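You operate a simulated robot arm through the tools that you are given. There is no shell and no other tool.

Carry out the task below with a simulated robot arm. There is one attempt and no reset: what you move stays moved.

Task
Strap the purple rolled mat down in the teal cradle.
Fine: both straps over it, each buckle drawn to its white line.

It is judged by the outcome, as a careful person would: the job done as asked, and still so three seconds after it is handed in. It fails if anything else is knocked over, pushed out of place, dropped, spilled or broken.

Robot
A 7-joint arm with a two-finger parallel gripper, fixed in place. Base frame: the origin is on the floor under the middle of its stand, x ahead of it, y to its left, z up. Lengths are in mm, angles in degrees, forces in N, time in s.
With the tool pointing down near the work surface it reaches from about 280 to 680 mm from the base axis. Its first joint turns from -66.0 to 66.0 degrees. Payload 1.57 kg.
The TCP is the grasp point between the finger pads, 30 mm short of the fingertips. In the tool frame z runs along the fingers and y along their closing line. Largest opening 110 mm; finger width 24, thickness 12; the body of the gripper, 48 by 112 mm, starts 78 mm behind the TCP.
Orientation is that of the tool frame in the base frame, as a unit quaternion [w, x, y, z]. With the fingers straight down and closing along the base's y, the tool's x points along the base's -x, its y along +y and its z along -z.

Tools
- The arm moves only by the tool nudge_tool. Its argument "motion" is a list of rows, each a list of 2 entries, a list of its own where there are three numbers: the shift along the tool's x, y, z in mm, then the turn, a rotation vector about the tool's x, y, z in degrees. In form: [[[x, y, z], [ax, ay, az]], ...]. A call has 1 to 20 rows; each row shifts and turns the commanded pose from where the row before left it, along the tool's axes as they then stand. "grip" is the opening, from 0 (shut) to 1 (fully open), set as the call begins (left out, the last holds). Each row takes 0.2 s and may step no farther than 50 mm and 8.6 degrees from the row before; otherwise, or with a gripper value out of range, the whole call is refused. Where a pose cannot be reached the arm comes as near as it can. A force on the tool above 90 N (or 10 N above the force at the start of the call, whichever is more), or a blocked arm, ends the call early, and 0.2 s more pass. Each finger travels about 108 mm/s and halts on what it meets, pressing with about 38 N; the grip force reading is that of the motor and also rises with nothing between the fingers. The clock runs only during rows and for 0.2 s after the last one: add rows that do not move to give the fingers time. The reply holds the time, the measured pose of the TCP, the force on the tool along the base axes, the opening and the grip force, in the units named above and with some noise, with the torque about the TCP (base axes, N m) and any sound that the robot's microphone picked up, and new pictures: "views" is both (left out), scene, wrist or none.
- Cameras (640 x 400 px; columns grow to the right, rows downward): "scene" is fixed at [161.1, -393.6, 1391.5]; the picture's right is [0.80, -0.60, 0.00], its down [-0.41, -0.55, -0.73] and it looks along [0.43, 0.59, -0.68] (base axes); focal length 276 px, centre (320, 200). "wrist" rides on the gripper at [70, 16, -141] in the tool frame; the picture's right is [-0.23, 0.97, 0.00], its down [-0.86, -0.20, -0.48] and it looks along [-0.47, -0.11, 0.88] (tool axes); focal length 222 px, centre (320, 200). There is no depth. A picture from a camera that has moved, and an enlarged one, comes with that camera's place and axes in the base frame and with its lens.
- close_up(camera, box): a new picture of the part [left, top, right, bottom] of that camera's present view, enlarged. It takes no simulated time.
- job_done(): hands the job in; it is judged then, once.

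Nothing tells you positions but the pictures and the camera data. Unless the task says otherwise, let go and move clear before handing in.

The tools are called after "Call:" as name(argument=value, ...) on one line, values as JSON. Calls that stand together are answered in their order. nudge_tool: Moves the arm, as the interface text tells. Its arguments: {"type":"object","properties":{"motion":{"type":"array","items":{"type":"array"}},"grip":{"type":"number"},"views":{"type":"string","enum":["both","scene","wrist","none"]}},"required":["motion"]} The other tools are called the same way: close_up (camera, box) takes an enlarged picture of a part of a camera's view; job_done () hands the job in.

At the start:

```text
t: 0.0
position: [369.7, 177.0, 1071.9]
tcp_rot: [0.0, 0.0, 1.0, 0.001]
ft_force: [-0.2, 0.4, 0.9]
torque: [0.0, -0.04, 0.02]
finger_gap: 110.0
grip_force: 0.0
```

scene: 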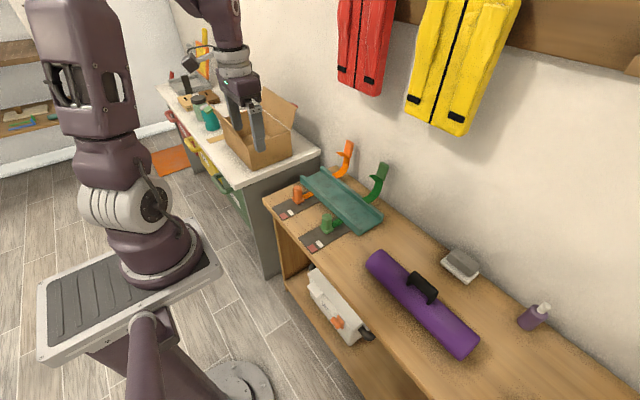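
wrist: 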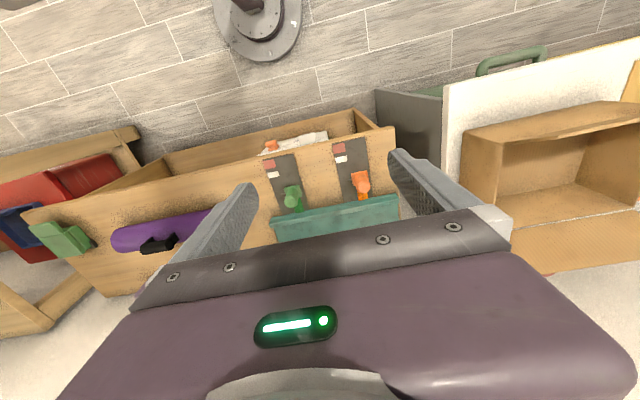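

I see a bench with a teal cradle, two straps (orange and green) with buckles on tracks with white lines, and a purple rolled mat with a black handle lying to the right. I'll look closer before moving.

Call:
close_up(camera="scene", box=[250, 130, 410, 270])

Call:
close_up(camera="scene", box=[340, 220, 560, 370])

Call:
close_up(camera="wrist", box=[240, 120, 410, 250])

```text
2.86 times, centred on (330, 200) of scene
camera zoom: at [161.1, -393.6, 1391.5], right [0.8, -0.6, 0.0], down [-0.41, -0.55, -0.73], along [0.43, 0.59, -0.68], focal length 787 px, centre (291, 200)
```

zoom: 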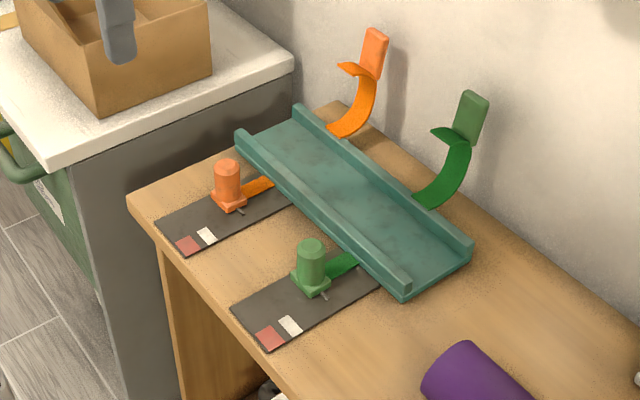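

```text
2.67 times, centred on (450, 295) of scene
camera zoom: at [161.1, -393.6, 1391.5], right [0.8, -0.6, 0.0], down [-0.41, -0.55, -0.73], along [0.43, 0.59, -0.68], focal length 735 px, centre (-27, -53)
```

zoom: 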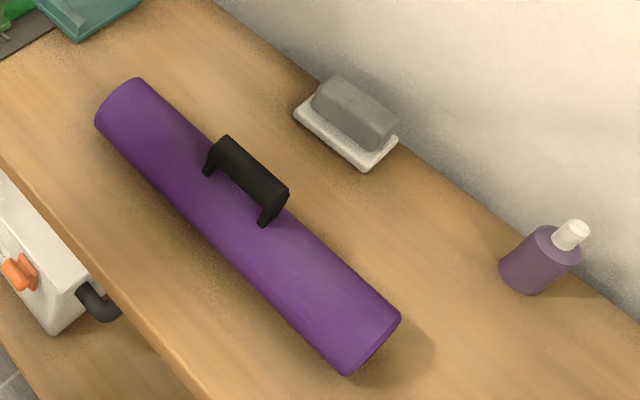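

```text
3.08 times, centred on (325, 185) of wrist
camera zoom: at [300.1, 191.3, 1212.4], right [0.23, 0.97, 0.0], down [0.86, -0.2, 0.48], along [0.47, -0.11, -0.88], focal length 684 px, centre (305, 246)
```

zoom: 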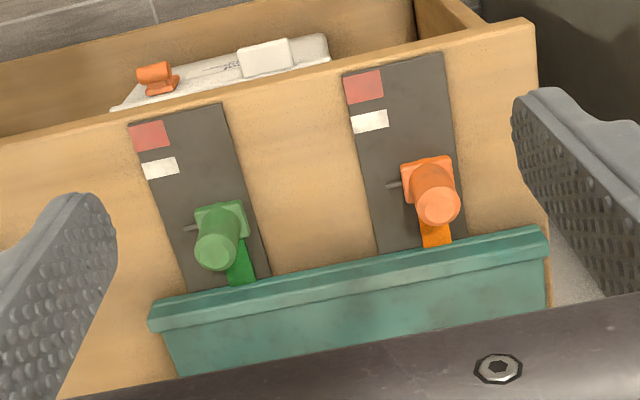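

The bench top looks to be near z≈712, with the cradle at about x 593–707, y −8–315, and the mat lying along y around (546, −266). I'll zoom in on the straps and buckles to learn how they fasten.

Call:
close_up(camera="scene", box=[325, 130, 395, 210])

Call:
close_up(camera="scene", box=[270, 175, 360, 255])

Call:
close_up(camera="scene", box=[370, 250, 470, 320])

Call:
close_up(camera="wrist", box=[100, 180, 240, 270])

```text
5.00 times, centred on (360, 170) of scene
camera zoom: at [161.1, -393.6, 1391.5], right [0.8, -0.6, 0.0], down [-0.41, -0.55, -0.73], along [0.43, 0.59, -0.68], focal length 1378 px, centre (120, 350)
```

zoom: 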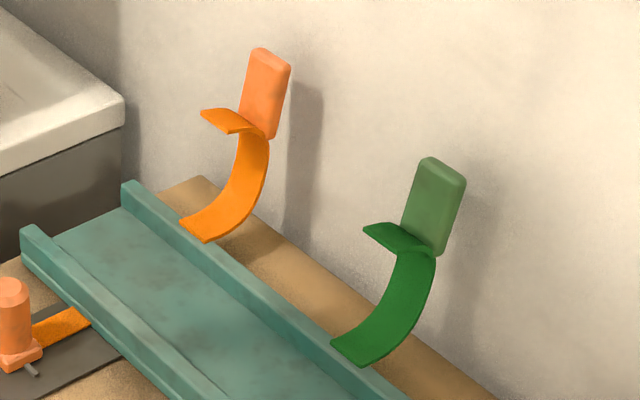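

```text
5.00 times, centred on (315, 215) of scene
camera zoom: at [161.1, -393.6, 1391.5], right [0.8, -0.6, 0.0], down [-0.41, -0.55, -0.73], along [0.43, 0.59, -0.68], focal length 1378 px, centre (345, 125)
```

zoom: 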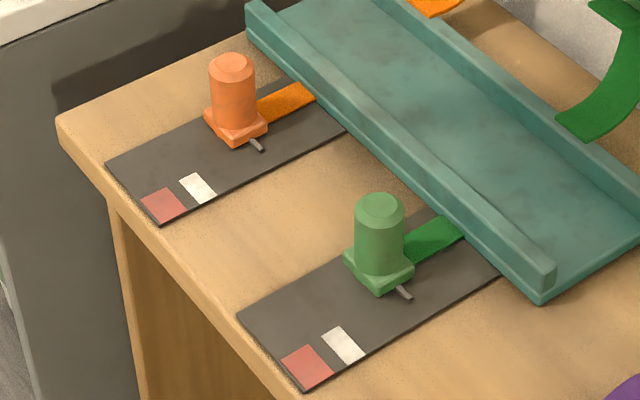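

```text
5.71 times, centred on (420, 285) of scene
camera zoom: at [161.1, -393.6, 1391.5], right [0.8, -0.6, 0.0], down [-0.41, -0.55, -0.73], along [0.43, 0.59, -0.68], focal length 1574 px, centre (-251, -286)
```

zoom: 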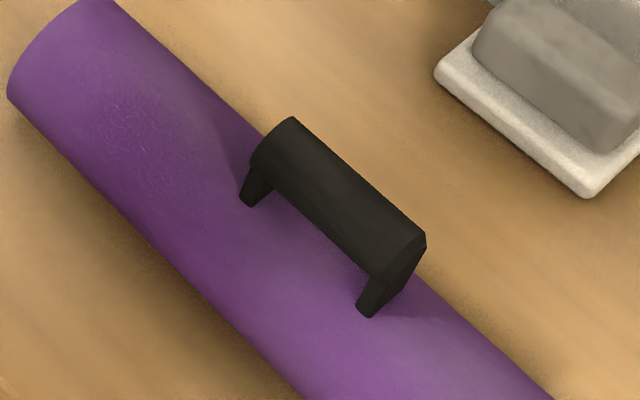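

```text
4.44 times, centred on (170, 225) of wrist
camera zoom: at [300.1, 191.3, 1212.4], right [0.23, 0.97, 0.0], down [0.86, -0.2, 0.48], along [0.47, -0.11, -0.88], focal length 987 px, centre (987, 89)
```

zoom: 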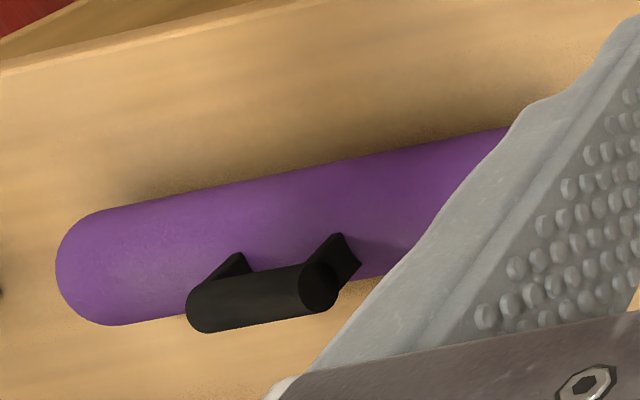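

The mat has a black bar handle on top and the straps are rigid arcs hinged at the cradle's wall side, each with a tab. The buckles slide toward the robot along x. I'll turn the tool 90° so the fingers close along x, then move over for a better view.

Call:
nudge_tool(motion=[[[0, 0, 0], [0, 0, -8.2]], [[0, 0, 0], [0, 0, -8.2]], [[0, 0, 0], [0, 0, -8.2]], [[0, 0, 0], [0, 0, -8.2]], [[0, 0, 0], [0, 0, -8.2]], [[0, 0, 0], [0, 0, -8.2]], [[0, 0, 0], [0, 0, -8.2]], [[0, 0, 0], [0, 0, -8.2]], [[0, 0, 0], [0, 0, -8.2]], [[0, 0, 0], [0, 0, -8.2]], [[0, 0, 0], [0, 0, -8.0]], [[0, -40, 0], [0, 0, 0]], [[0, -40, 0], [0, 0, 0]], [[0, -40, 0], [0, 0, 0]], [[0, -40, 0], [0, 0, 0]], [[20, -20, 20], [0, 0, 0]], [[40, 0, 20], [0, 0, 0]], [[40, 0, 20], [0, 0, 0]], [[0, 0, 0], [0, 0, 0]]], grip=1)

```text
t: 4.0
position: [548.9, 75.8, 1016.3]
tcp_rot: [0.0, 0.708, -0.707, 0.0]
ft_force: [0.3, -0.2, -0.4]
torque: [-0.02, 0.0, -0.01]
finger_gap: 110.1
grip_force: 0.1
camera wrist: at [533.6, 4.3, 1156.7], right [-0.97, 0.23, 0.0], down [0.2, 0.86, 0.48], along [0.11, 0.47, -0.88], focal length 222 px, centre (320, 200)
```

scene: 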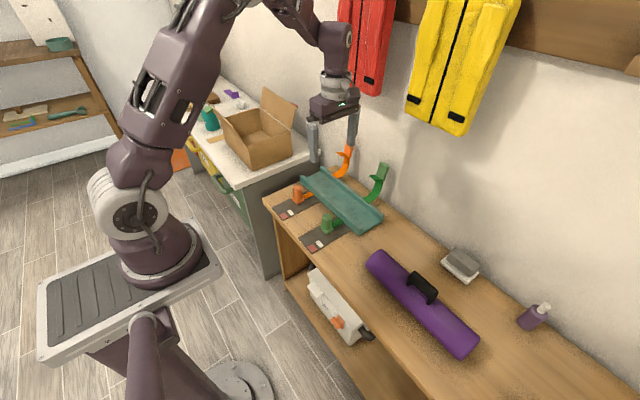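
wrist: 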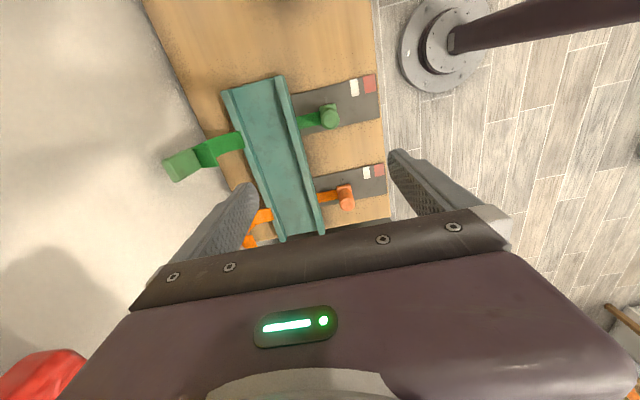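

Now I can see the cradle from above with both straps and buckles. I'll zoom into this view.

Call:
close_up(camera="wrist", box=[150, 60, 310, 260])

Call:
close_up(camera="wrist", box=[270, 60, 400, 220])

Call:
close_up(camera="scene", box=[325, 130, 395, 210])

```text
2.00 times, centred on (230, 160) of wrist
camera zoom: at [533.6, 4.3, 1156.7], right [-0.97, 0.23, 0.0], down [0.2, 0.86, 0.48], along [0.11, 0.47, -0.88], focal length 444 px, centre (500, 280)
```

zoom: 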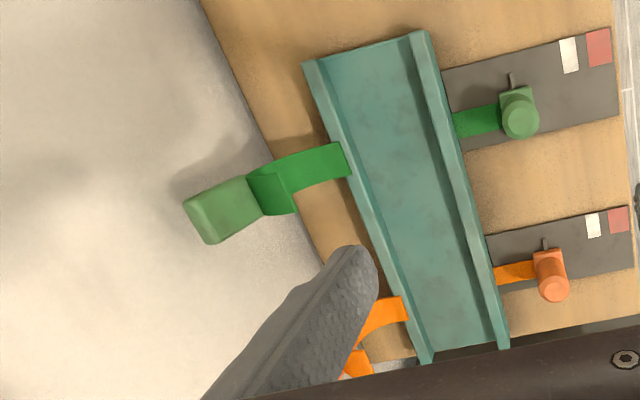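

```text
2.50 times, centred on (335, 140) of wrist
camera zoom: at [533.6, 4.3, 1156.7], right [-0.97, 0.23, 0.0], down [0.2, 0.86, 0.48], along [0.11, 0.47, -0.88], focal length 555 px, centre (282, 350)
```

zoom: 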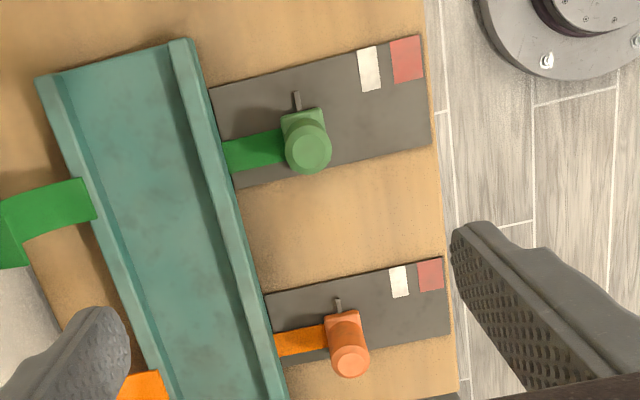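

```text
5.00 times, centred on (360, 170) of scene
camera zoom: at [161.1, -393.6, 1391.5], right [0.8, -0.6, 0.0], down [-0.41, -0.55, -0.73], along [0.43, 0.59, -0.68], focal length 1378 px, centre (120, 350)
```

zoom: 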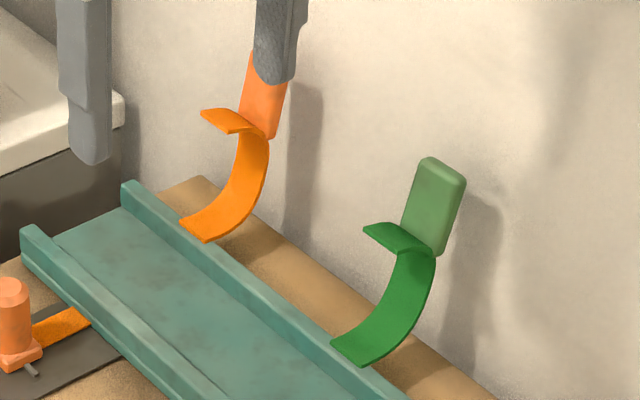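

The cradle is about x 591–699, y −14 to ~315, straps centred near y≈68 (green) and y≈235 (orange). The bar handle is near (555, −265, 802), so I'll move above it and look.

Call:
nudge_tool(motion=[[[42, 0, 5], [0, 0, 0]], [[42, 0, 15], [0, 0, 0]], [[42, 0, 15], [0, 0, 0]], [[42, 0, 15], [0, 0, 0]], [[43, -2, 15], [0, 0, 0]], [[43, -2, 15], [0, 0, 0]], [[43, -2, 15], [0, 0, 0]], [[43, 0, 15], [0, 0, 0]], [[0, 0, 0], [0, 0, 0]], [[0, 0, 0], [0, 0, 0]]])

```text
t: 6.2
position: [554.8, -261.6, 899.1]
tcp_rot: [0.001, 0.708, -0.706, 0.0]
ft_force: [0.2, 0.0, 0.1]
torque: [0.03, 0.0, 0.01]
finger_gap: 109.7
grip_force: 0.1
camera wrist: at [538.4, -332.9, 1039.6], right [-0.97, 0.23, 0.0], down [0.2, 0.86, 0.48], along [0.11, 0.47, -0.88], focal length 222 px, centre (320, 200)
```

scene: 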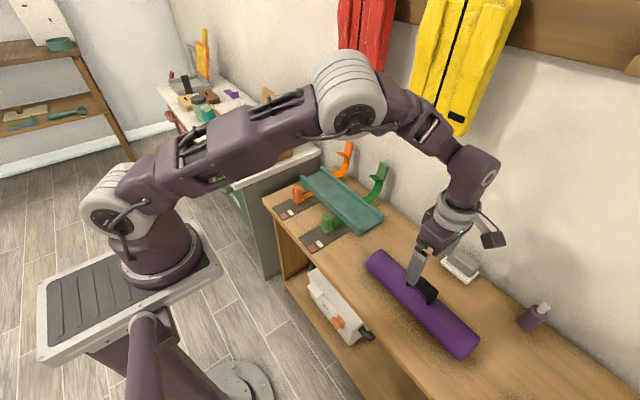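
wrist: 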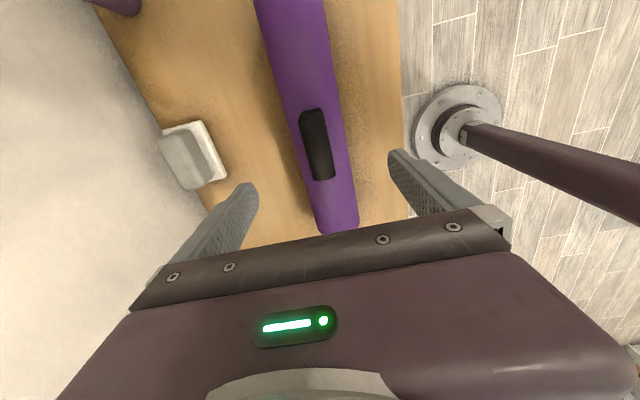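

Call:
close_up(camera="wrist", box=[250, 60, 400, 240])

```text
2.22 times, centred on (325, 150) of wrist
camera zoom: at [538.4, -332.9, 1039.6], right [-0.97, 0.23, 0.0], down [0.2, 0.86, 0.48], along [0.11, 0.47, -0.88], focal length 494 px, centre (309, 311)
```

zoom: 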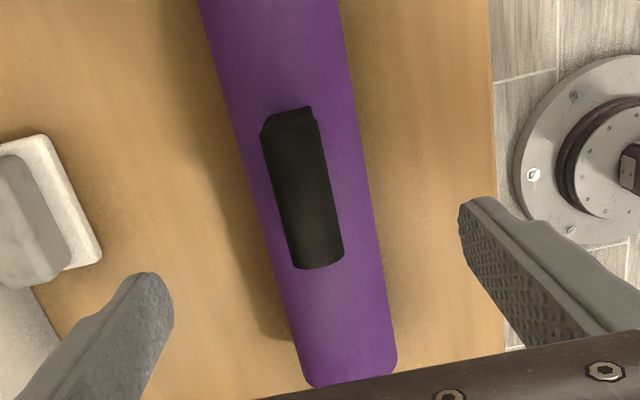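

The bar is centred at about (555, −268) and aligned with y, so I'll descend with open fingers straddling it, keeping the tips just above the mat.

Call:
nudge_tool(motion=[[[6, 0, 30], [0, 0, 0]], [[0, 0, 30], [0, 0, 0]], [[0, 0, 26], [0, 0, 0]], [[0, 0, 0], [0, 0, 0]]])

```text
t: 7.2
position: [555.4, -269.0, 813.2]
tcp_rot: [0.0, 0.708, -0.707, 0.0]
ft_force: [0.1, -0.8, 0.3]
torque: [-0.02, -0.01, 0.01]
finger_gap: 109.9
grip_force: 0.0
camera wrist: at [539.7, -340.6, 954.0], right [-0.97, 0.23, 0.0], down [0.2, 0.86, 0.48], along [0.11, 0.47, -0.88], focal length 222 px, centre (320, 200)
```

scene: 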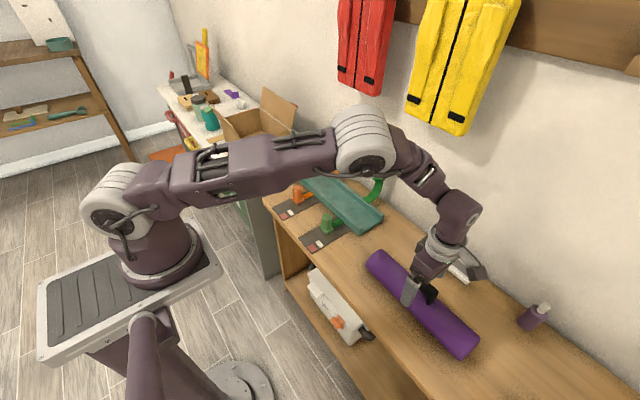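
wrist: 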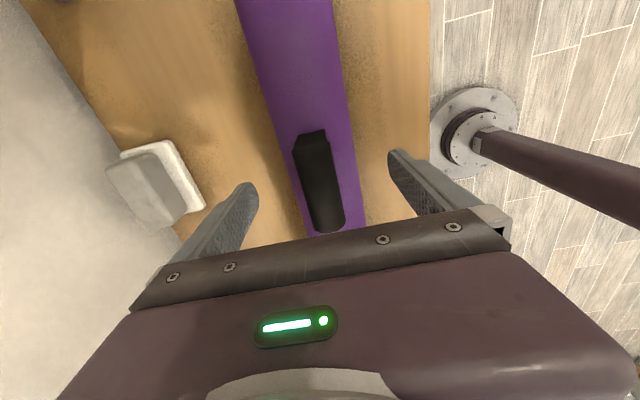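

Call:
nudge_tool(motion=[[[0, 0, 0], [0, 0, 0]], [[0, 0, 0], [0, 0, 0]], [[0, 0, 0], [0, 0, 0]], [[0, 0, 0], [0, 0, 0]], [[0, 0, 0], [0, 0, 0]]], grip=0)

```text
t: 8.4
position: [556.0, -269.4, 814.1]
tcp_rot: [0.0, 0.708, -0.706, -0.001]
ft_force: [-1.4, 1.3, 3.7]
torque: [-0.25, 0.05, -0.45]
finger_gap: 26.6
grip_force: 37.4
camera wrist: at [539.6, -340.6, 954.3], right [-0.97, 0.23, 0.0], down [0.2, 0.86, 0.48], along [0.11, 0.47, -0.88], focal length 222 px, centre (320, 200)
```

scene: 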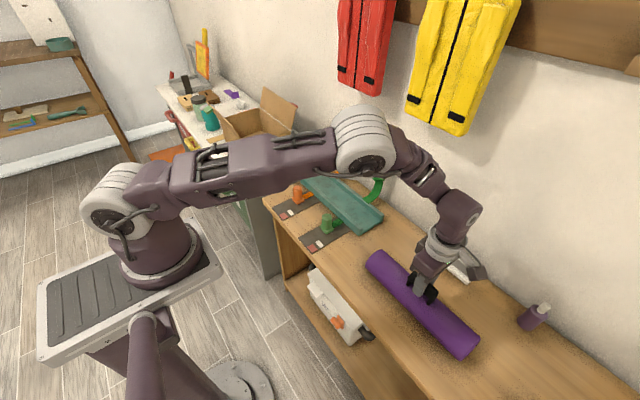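
wrist: 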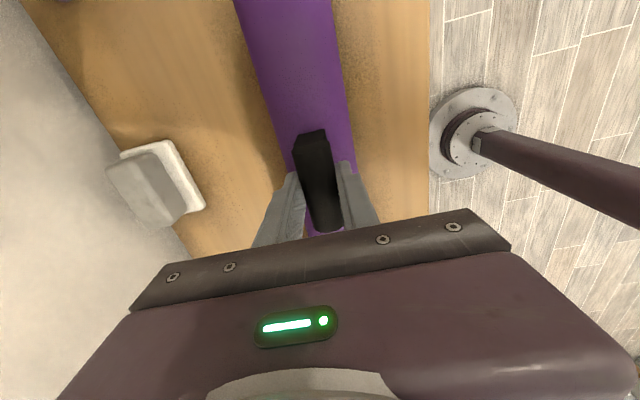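

The bar is gripped with a 26.6 mm gap, so I'll lift straight up gently and check the weight and hold.

Call:
nudge_tool(motion=[[[0, 0, -10], [0, 0, 0]], [[0, 0, -20], [0, 0, 0]], [[0, 0, -30], [0, 0, 0]], [[0, 0, -30], [0, 0, 0]], [[0, 0, -20], [0, 0, 0]], [[0, 0, 0], [0, 0, 0]], [[0, 0, 0], [0, 0, 0]]])

```text
t: 10.0
position: [556.8, -269.5, 923.7]
tcp_rot: [-0.001, -0.707, 0.707, 0.0]
ft_force: [-0.9, -0.2, -2.3]
torque: [-0.01, 0.02, -0.47]
finger_gap: 26.4
grip_force: 37.2
camera wrist: at [540.5, -340.9, 1064.8], right [-0.97, 0.23, 0.0], down [0.2, 0.86, 0.48], along [0.11, 0.47, -0.88], focal length 222 px, centre (320, 200)
```

scene: 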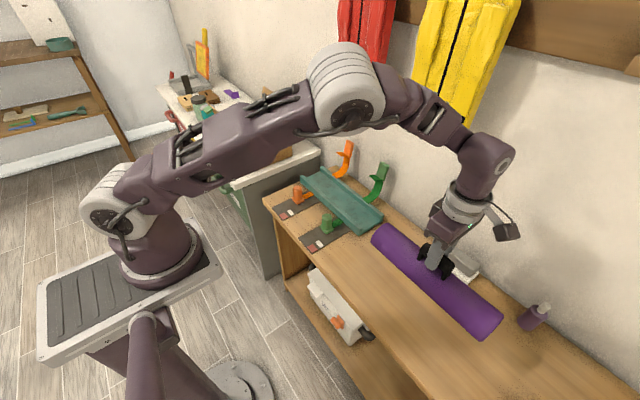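
wrist: 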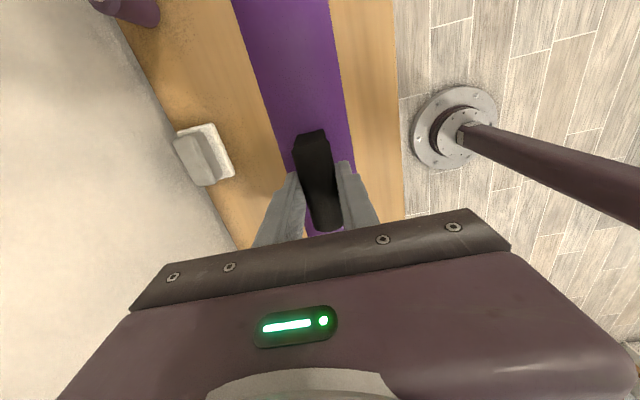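

The mat is light (~2–3 N) and level in the grip. I'll carry it along +y to line up with the cradle centre (y≈152), still short of it in x.

Call:
nudge_tool(motion=[[[-20, 0, -10], [0, 0, 0]], [[-30, 0, -10], [0, 0, 0]], [[-37, 0, 0], [0, 0, 0]], [[-37, 0, 0], [0, 0, 0]], [[-37, 0, 0], [0, 0, 0]], [[-37, 0, 0], [0, 0, 0]], [[-37, 0, 0], [0, 0, 0]], [[-37, 0, 0], [0, 0, 0]], [[-37, 0, 0], [0, 0, 0]], [[-37, 0, 0], [0, 0, 0]], [[-35, 0, 0], [0, 0, 0]], [[-25, 0, 0], [0, 0, 0]], [[-15, 0, 0], [0, 0, 0]], [[0, 0, 0], [0, 0, 0]], [[0, 0, 0], [0, 0, 0]]])

```text
t: 13.2
position: [554.4, 152.0, 943.1]
tcp_rot: [0.0, 0.708, -0.707, 0.0]
ft_force: [0.5, -0.7, -3.2]
torque: [0.01, 0.07, 0.0]
finger_gap: 25.8
grip_force: 36.9
camera wrist: at [539.5, 80.6, 1084.9], right [-0.97, 0.23, 0.0], down [0.2, 0.86, 0.48], along [0.11, 0.47, -0.88], focal length 222 px, centre (320, 200)
```

scene: 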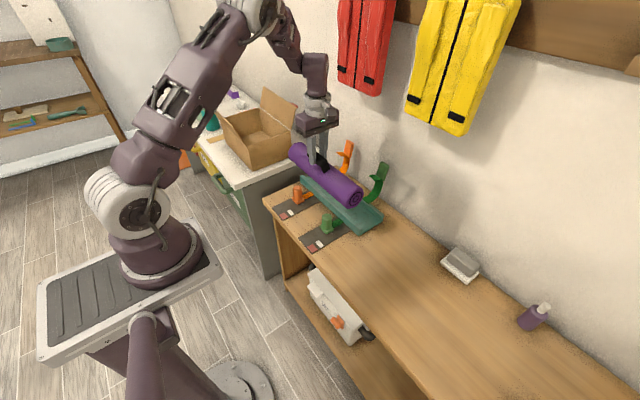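
wrist: 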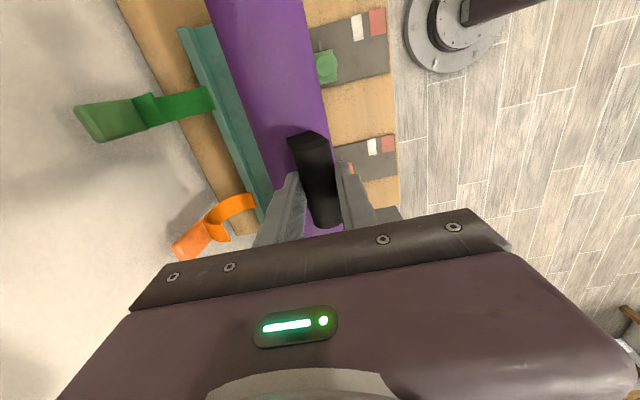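

The mat hangs above the buckles' side of the cradle. I'll move it forward in x over the cradle centre and check the alignment.

Call:
nudge_tool(motion=[[[0, -20, 0], [0, 0, 0]], [[0, -30, 0], [0, 0, 0]], [[0, -25, 0], [0, 0, 0]], [[0, -17, 0], [0, 0, 0]], [[0, 0, 0], [0, 0, 0]], [[0, 0, 0], [0, 0, 0]]])

Call:
close_up(camera="scene", box=[270, 120, 410, 240])

Call:
close_up(camera="wrist", box=[130, 0, 410, 260])

```text
t: 14.6
position: [646.7, 150.6, 945.2]
tcp_rot: [0.001, 0.708, -0.706, 0.0]
ft_force: [-0.4, 0.3, -2.3]
torque: [-0.03, 0.08, 0.02]
finger_gap: 25.4
grip_force: 36.9
camera wrist: at [631.2, 79.6, 1085.4], right [-0.97, 0.23, 0.0], down [0.2, 0.86, 0.48], along [0.11, 0.47, -0.88], focal length 222 px, centre (320, 200)
```

scene: 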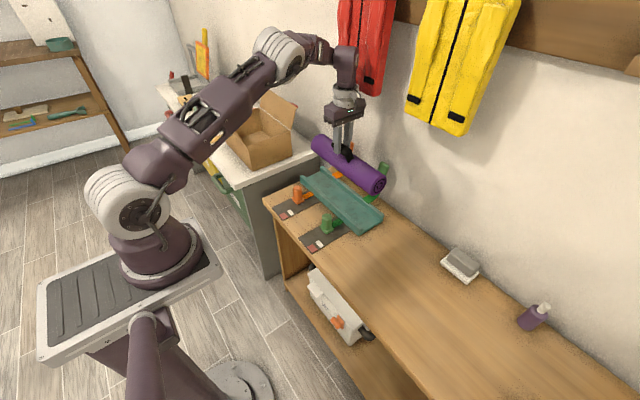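
wrist: 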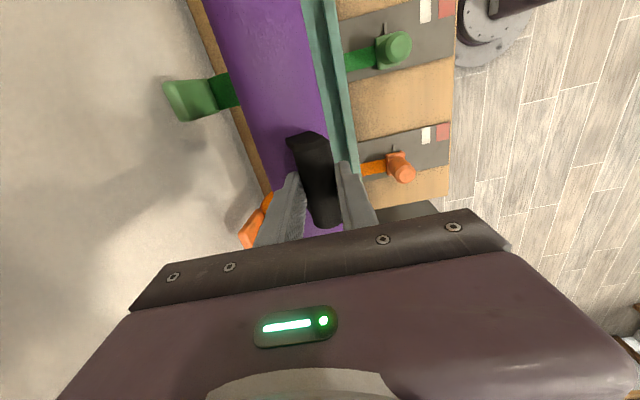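

```text
3.33 times, centred on (340, 180) of scene
camera zoom: at [161.2, -393.6, 1391.5], right [0.8, -0.6, 0.0], down [-0.41, -0.55, -0.73], along [0.43, 0.59, -0.68], focal length 918 px, centre (253, 267)
```

zoom: 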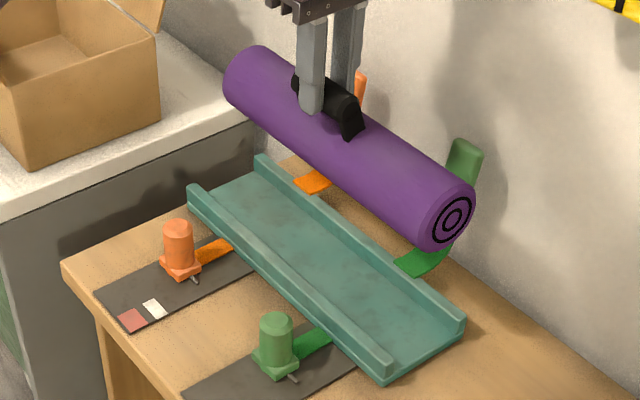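

```text
1.54 times, centred on (270, 130) of wrist
camera zoom: at [631.2, 79.6, 1085.4], right [-0.97, 0.23, 0.0], down [0.2, 0.86, 0.48], along [0.11, 0.47, -0.88], focal length 342 px, centre (397, 308)
```

zoom: 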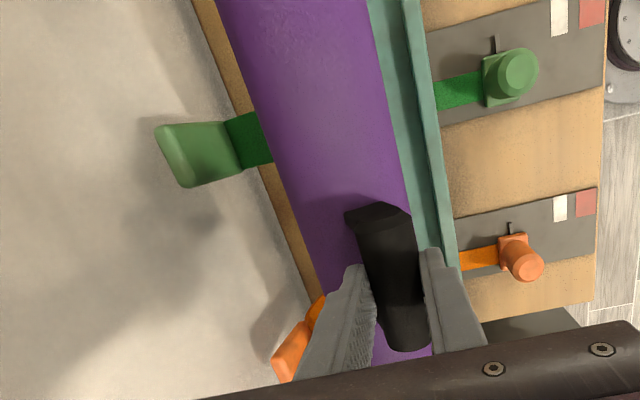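

The mat is over the cradle between the open straps. I'll lower it most of the way, then check before seating.

Call:
nudge_tool(motion=[[[0, 0, 20], [0, 0, 0]], [[0, 0, 25], [0, 0, 0]], [[0, 0, 25], [0, 0, 0]], [[0, 0, 20], [0, 0, 0]], [[0, 0, 0], [0, 0, 0]], [[0, 0, 0], [0, 0, 0]]])

Call:
close_up(camera="scene", box=[270, 120, 410, 240])

Call:
close_up(camera="wrist", box=[130, 0, 410, 260])

```text
t: 16.0
position: [647.7, 153.5, 858.3]
tcp_rot: [0.0, -0.707, 0.708, -0.001]
ft_force: [0.1, 0.3, -2.6]
torque: [-0.01, 0.09, -0.01]
finger_gap: 25.7
grip_force: 36.4
camera wrist: at [631.5, 81.0, 998.3], right [-0.97, 0.23, 0.0], down [0.2, 0.86, 0.48], along [0.11, 0.47, -0.88], focal length 222 px, centre (320, 200)
```

scene: 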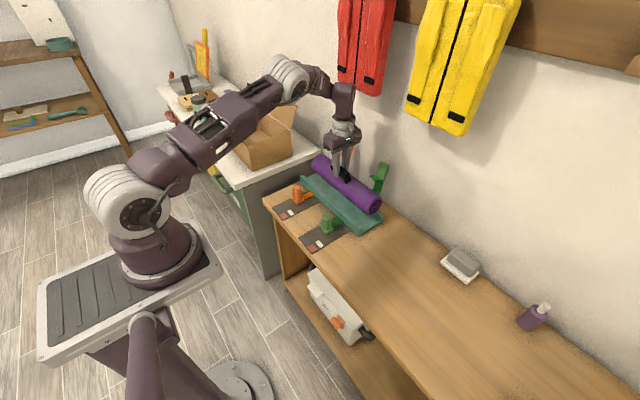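
wrist: 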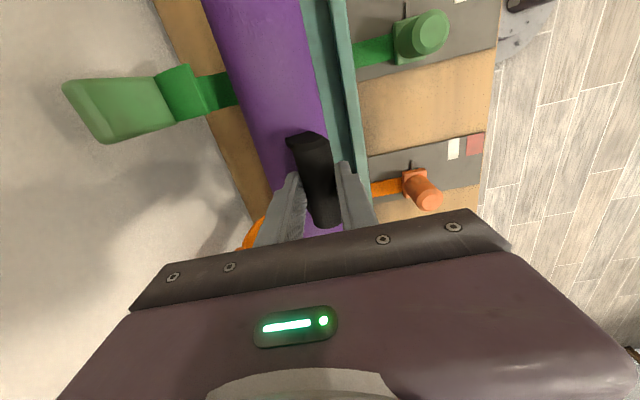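

```text
3.33 times, centred on (340, 180) of scene
camera zoom: at [161.2, -393.6, 1391.5], right [0.8, -0.6, 0.0], down [-0.41, -0.55, -0.73], along [0.43, 0.59, -0.68], focal length 918 px, centre (253, 267)
```

zoom: 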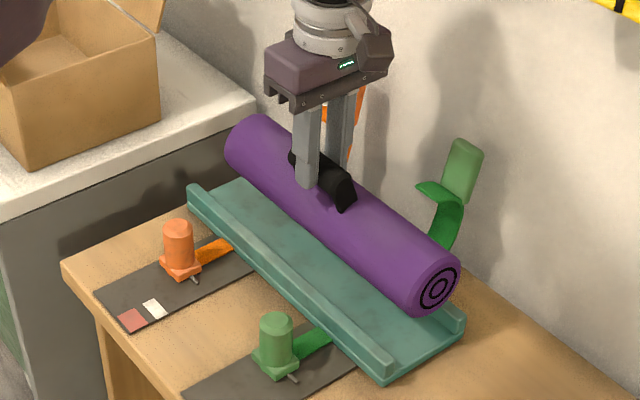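

```text
1.54 times, centred on (270, 130) of wrist
camera zoom: at [631.5, 81.0, 998.3], right [-0.97, 0.23, 0.0], down [0.2, 0.86, 0.48], along [0.11, 0.47, -0.88], focal length 342 px, centre (397, 308)
```

zoom: 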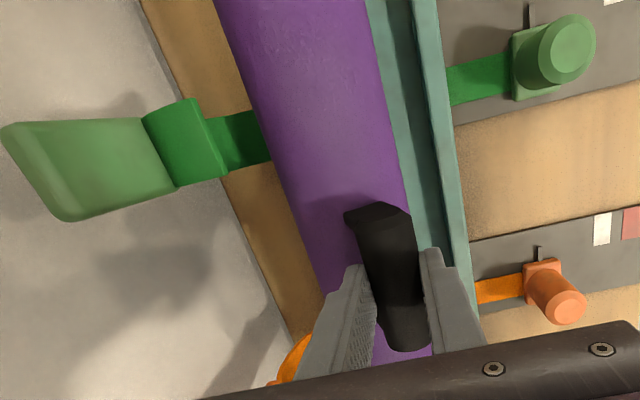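

The mat has swung a little around the bar in the grip: its axis now sits near x≈668 while the gripper is at 648. I'll shift back about 22 mm so the mat itself is over the cradle centre, and look again.

Call:
nudge_tool(motion=[[[0, 5, 0], [0, 0, 0]], [[0, 6, 0], [0, 0, 0]], [[0, 6, 0], [0, 0, 0]], [[0, 5, 0], [0, 0, 0]], [[0, 0, 0], [0, 0, 0]], [[0, 0, 0], [0, 0, 0]]])

Call:
close_up(camera="scene", box=[300, 140, 400, 240])

Call:
close_up(camera="wrist", box=[130, 0, 410, 260])

```text
t: 17.4
position: [626.5, 152.0, 854.5]
tcp_rot: [-0.001, 0.707, -0.707, 0.0]
ft_force: [0.1, 0.0, -3.8]
torque: [0.01, 0.08, -0.01]
finger_gap: 25.5
grip_force: 36.8
camera wrist: at [610.0, 80.5, 995.8], right [-0.97, 0.23, 0.0], down [0.2, 0.86, 0.48], along [0.11, 0.47, -0.88], focal length 222 px, centre (320, 200)
```

scene: 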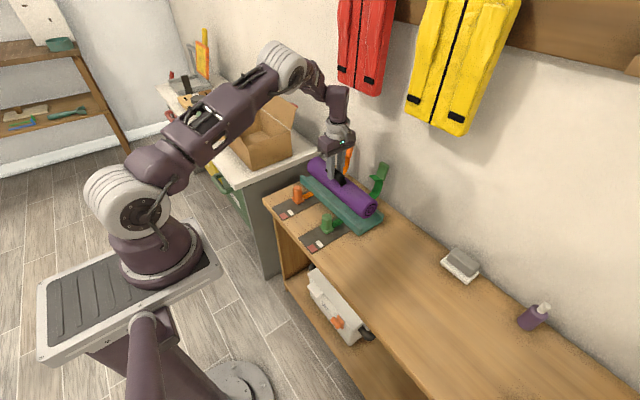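
wrist: 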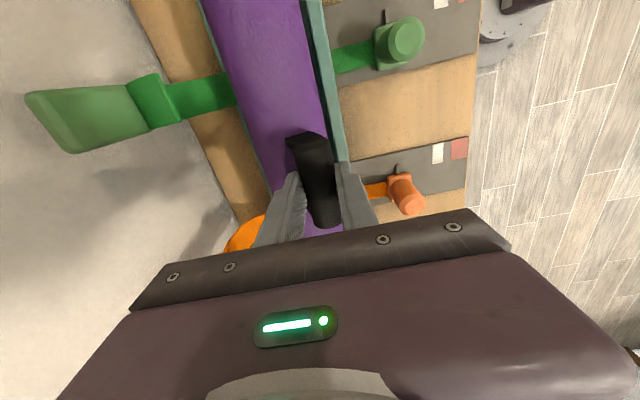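

```text
4.00 times, centred on (350, 190) of scene
camera zoom: at [161.2, -393.6, 1391.5], right [0.8, -0.6, 0.0], down [-0.41, -0.55, -0.73], along [0.43, 0.59, -0.68], focal length 1102 px, centre (200, 240)
```

zoom: 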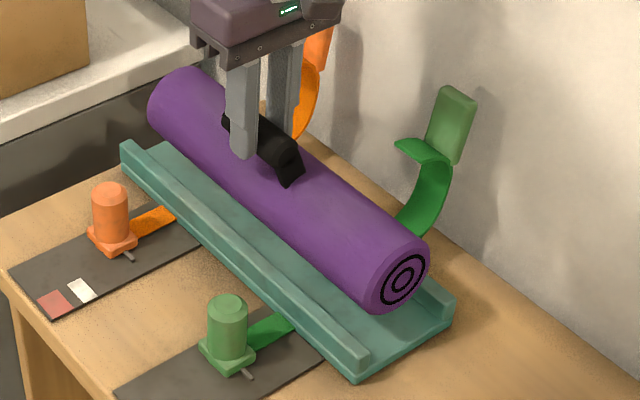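

```text
1.54 times, centred on (270, 130) of wrist
camera zoom: at [610.0, 80.5, 995.8], right [-0.97, 0.23, 0.0], down [0.2, 0.86, 0.48], along [0.11, 0.47, -0.88], focal length 342 px, centre (397, 308)
```

zoom: 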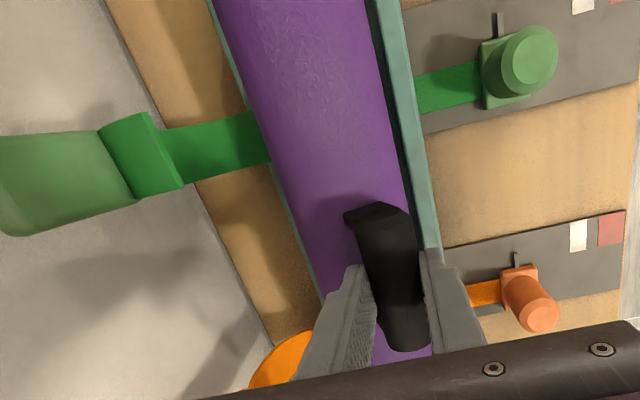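

The mat axis is now near x≈650, handle leaning ~20° toward the robot. I'll shift a further 4 mm back and lower in small steps until it touches the cradle floor.

Call:
nudge_tool(motion=[[[0, 4, 5], [0, 0, 0]], [[0, 0, 7], [0, 0, 0]], [[0, 0, 5], [0, 0, 0]], [[0, 0, 3], [0, 0, 0]], [[0, 0, 0], [0, 0, 0]], [[0, 0, 0], [0, 0, 0]]])

Call:
close_up(camera="scene", box=[300, 140, 400, 240])

Call:
close_up(camera="wrist", box=[130, 0, 410, 260])

```text
t: 18.8
position: [622.2, 152.8, 836.4]
tcp_rot: [0.0, -0.707, 0.707, 0.0]
ft_force: [0.3, 0.0, -2.6]
torque: [0.03, 0.11, 0.0]
finger_gap: 25.3
grip_force: 36.5
camera wrist: at [606.3, 80.5, 976.6], right [-0.97, 0.23, 0.0], down [0.2, 0.86, 0.48], along [0.11, 0.47, -0.88], focal length 222 px, centre (320, 200)
```

scene: 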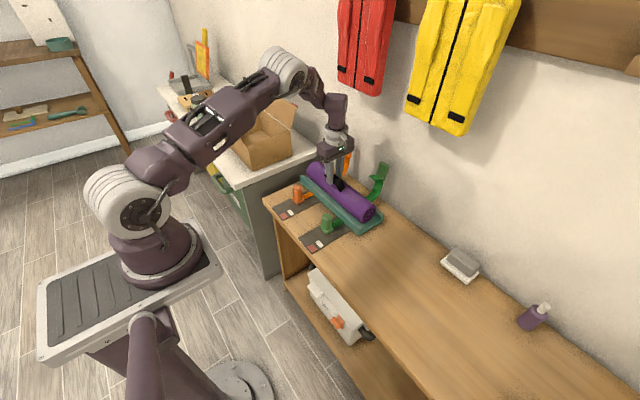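
wrist: 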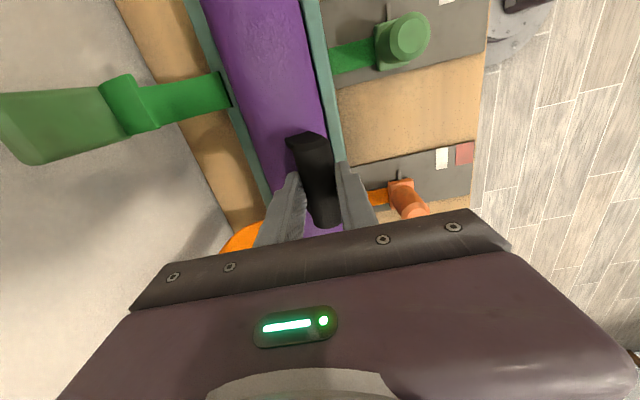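

```text
4.00 times, centred on (350, 190) of scene
camera zoom: at [161.2, -393.6, 1391.5], right [0.8, -0.6, 0.0], down [-0.41, -0.55, -0.73], along [0.43, 0.59, -0.68], focal length 1102 px, centre (200, 240)
```

zoom: 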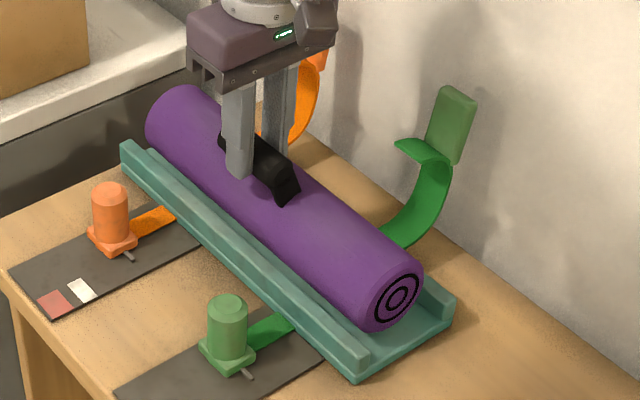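

```text
1.54 times, centred on (270, 130) of wrist
camera zoom: at [606.3, 80.5, 976.6], right [-0.97, 0.23, 0.0], down [0.2, 0.86, 0.48], along [0.11, 0.47, -0.88], focal length 342 px, centre (397, 308)
```

zoom: 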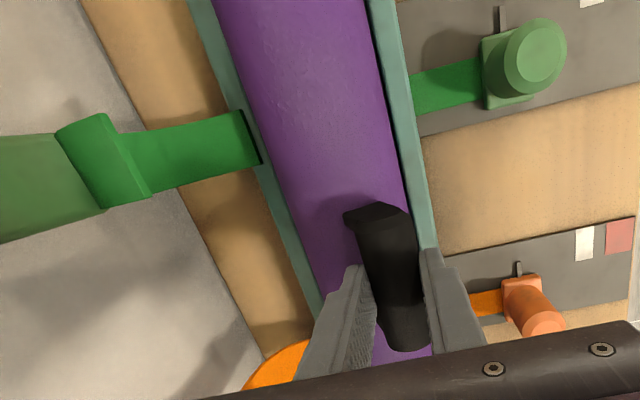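

Call:
nudge_tool(motion=[[[0, 0, 3], [0, 0, 0]], [[0, 0, 3], [0, 0, 0]], [[0, 0, 2], [0, 0, 0]], [[0, 0, 0], [0, 0, 0]]], views="scene")

Call:
close_up(camera="scene", box=[320, 160, 400, 240])

```text
t: 19.8
position: [621.5, 151.9, 829.0]
tcp_rot: [-0.001, 0.708, -0.706, 0.001]
ft_force: [-10.2, 0.0, 29.3]
torque: [-0.2, 0.48, -0.02]
finger_gap: 25.3
grip_force: 37.0
```

scene: 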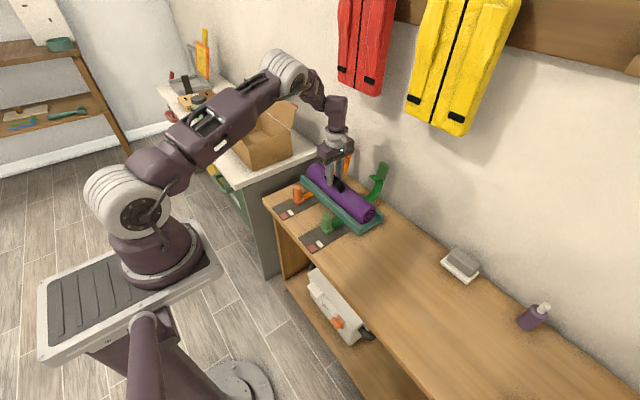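

```text
5.00 times, centred on (360, 200) of scene
camera zoom: at [160.3, -393.7, 1391.6], right [0.8, -0.6, 0.0], down [-0.41, -0.55, -0.73], along [0.43, 0.59, -0.68], focal length 1378 px, centre (120, 200)
```

zoom: 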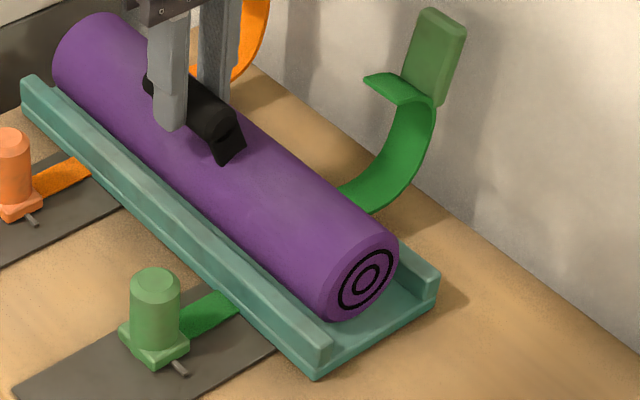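

The mat is resting on the cradle floor (29 N contact). I'll relieve the pressure, open just enough to loosely cage the bar, and check whether it stays put.

Call:
nudge_tool(motion=[[[0, 0, -1.5], [0, 0, 0]], [[0, 0, 0], [0, 0, 0]]], views="none")

Call:
nudge_tool(motion=[[[0, 0, 0], [0, 0, 0]], [[0, 0, 0], [0, 0, 0]], [[0, 0, 0], [0, 0, 0]]], grip=0.32)

Call:
close_up(camera="scene", box=[310, 150, 400, 240])

Call:
close_up(camera="wrist", box=[170, 0, 410, 240])

```text
t: 20.4
position: [622.4, 151.6, 830.4]
tcp_rot: [-0.001, 0.708, -0.706, 0.001]
ft_force: [-6.2, 1.8, 20.6]
torque: [0.03, 0.23, 0.06]
finger_gap: 25.3
grip_force: 37.0
```

```text
t: 21.2
position: [621.8, 151.8, 828.8]
tcp_rot: [0.0, -0.707, 0.707, 0.0]
ft_force: [0.7, -0.5, -1.1]
torque: [0.01, -0.01, 0.02]
finger_gap: 35.2
grip_force: 0.1
camera wrist: at [606.6, 80.0, 969.8], right [-0.97, 0.23, 0.0], down [0.2, 0.86, 0.48], along [0.11, 0.47, -0.88], focal length 222 px, centre (320, 200)
```

scene: 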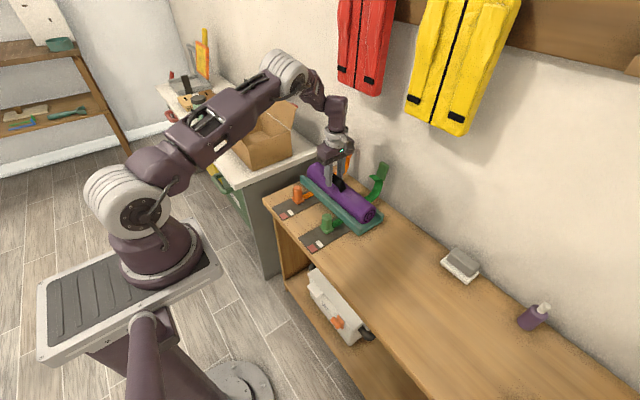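
wrist: 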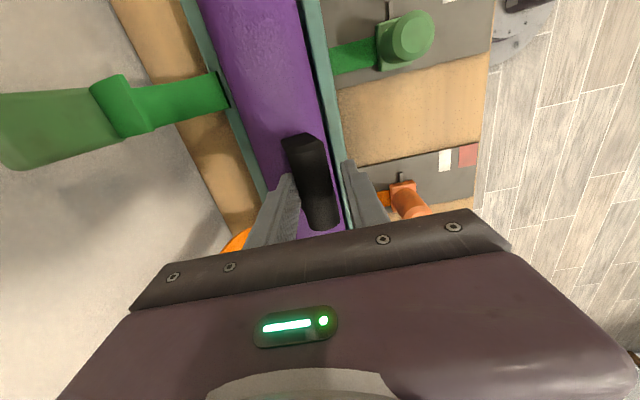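

```text
4.44 times, centred on (355, 195) of scene
camera zoom: at [161.1, -393.6, 1391.5], right [0.8, -0.6, 0.0], down [-0.41, -0.55, -0.73], along [0.43, 0.59, -0.68], focal length 1225 px, centre (164, 222)
```

zoom: 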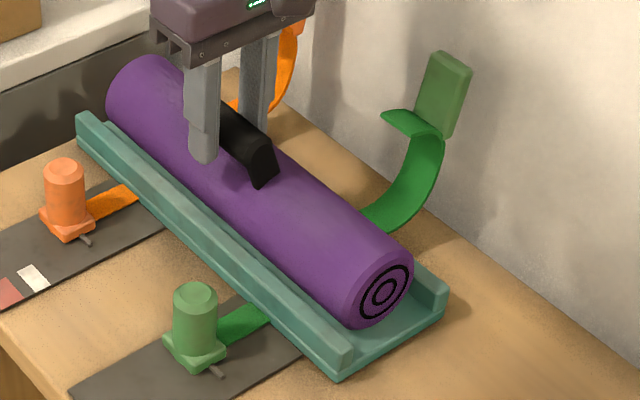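

```text
1.67 times, centred on (290, 120) of wrist
camera zoom: at [606.6, 80.0, 969.8], right [-0.97, 0.23, 0.0], down [0.2, 0.86, 0.48], along [0.11, 0.47, -0.88], focal length 370 px, centre (370, 333)
```

zoom: 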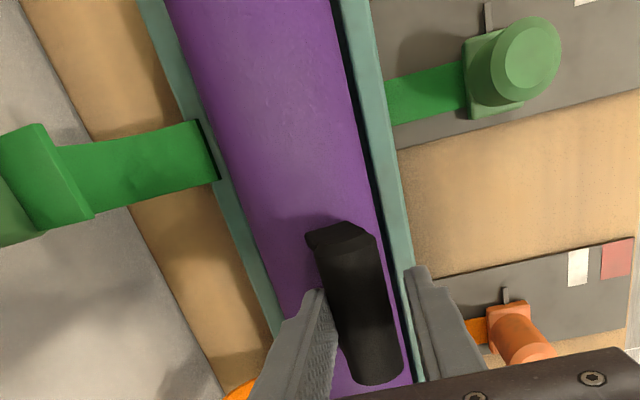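

The mat stays in the cradle with its handle leaning. I'll nudge the bar toward +x slowly to bring the handle upright, watching forces.

Call:
nudge_tool(motion=[[[0, -4, 0], [0, 0, 0]], [[0, -4, 0], [0, 0, 0]], [[0, -4, 0], [0, 0, 0]], [[0, -4, 0], [0, 0, 0]], [[0, -4, 0], [0, 0, 0]], [[0, 0, 0], [0, 0, 0]]])

Call:
close_up(camera="scene", box=[310, 150, 400, 240])

Call:
close_up(camera="wrist", box=[170, 0, 410, 240])

```text
t: 22.6
position: [642.2, 153.3, 829.4]
tcp_rot: [0.0, 0.708, -0.706, 0.0]
ft_force: [0.1, 0.7, 0.0]
torque: [-0.01, -0.03, 0.03]
finger_gap: 35.3
grip_force: 0.3
camera wrist: at [626.4, 81.6, 969.8], right [-0.97, 0.23, 0.0], down [0.2, 0.86, 0.48], along [0.11, 0.47, -0.88], focal length 222 px, centre (320, 200)
```

scene: 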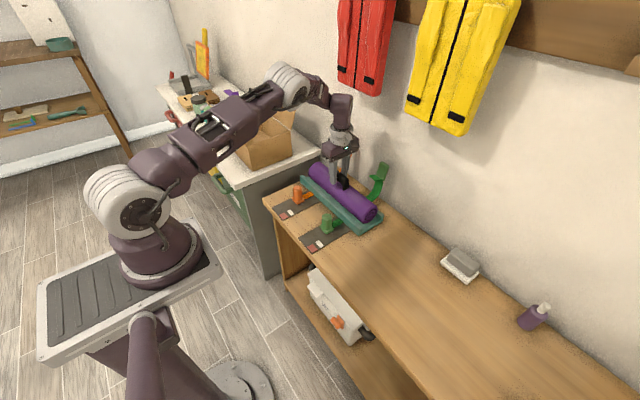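
wrist: 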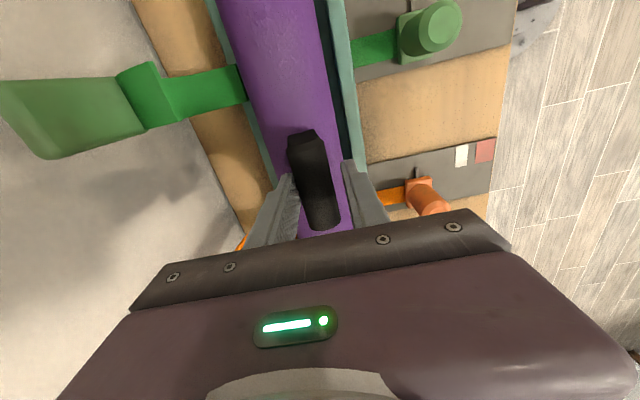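

```text
4.44 times, centred on (355, 195) of scene
camera zoom: at [161.1, -393.6, 1391.5], right [0.8, -0.6, 0.0], down [-0.41, -0.55, -0.73], along [0.43, 0.59, -0.68], focal length 1225 px, centre (164, 222)
```

zoom: 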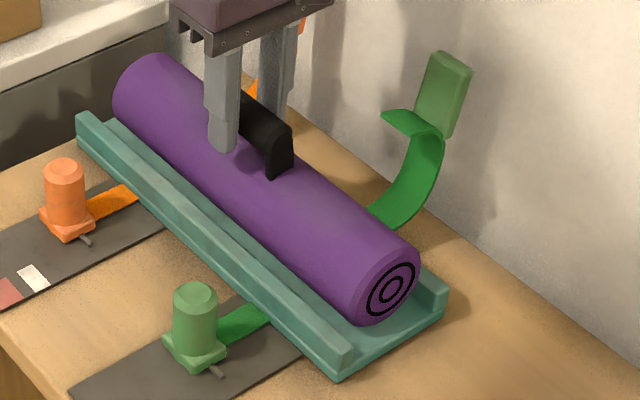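

```text
1.67 times, centred on (290, 120) of wrist
camera zoom: at [626.4, 81.6, 969.8], right [-0.97, 0.23, 0.0], down [0.2, 0.86, 0.48], along [0.11, 0.47, -0.88], focal length 370 px, centre (370, 333)
```

zoom: 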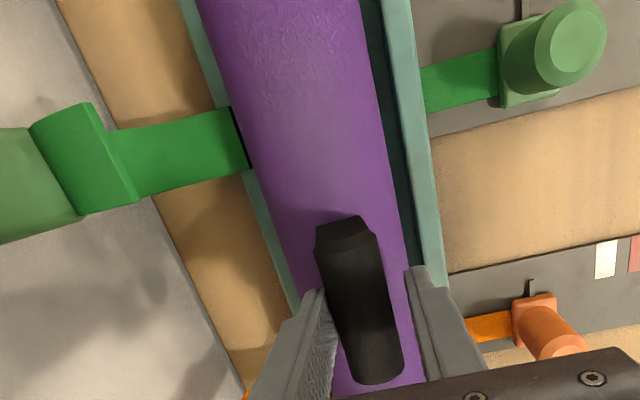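

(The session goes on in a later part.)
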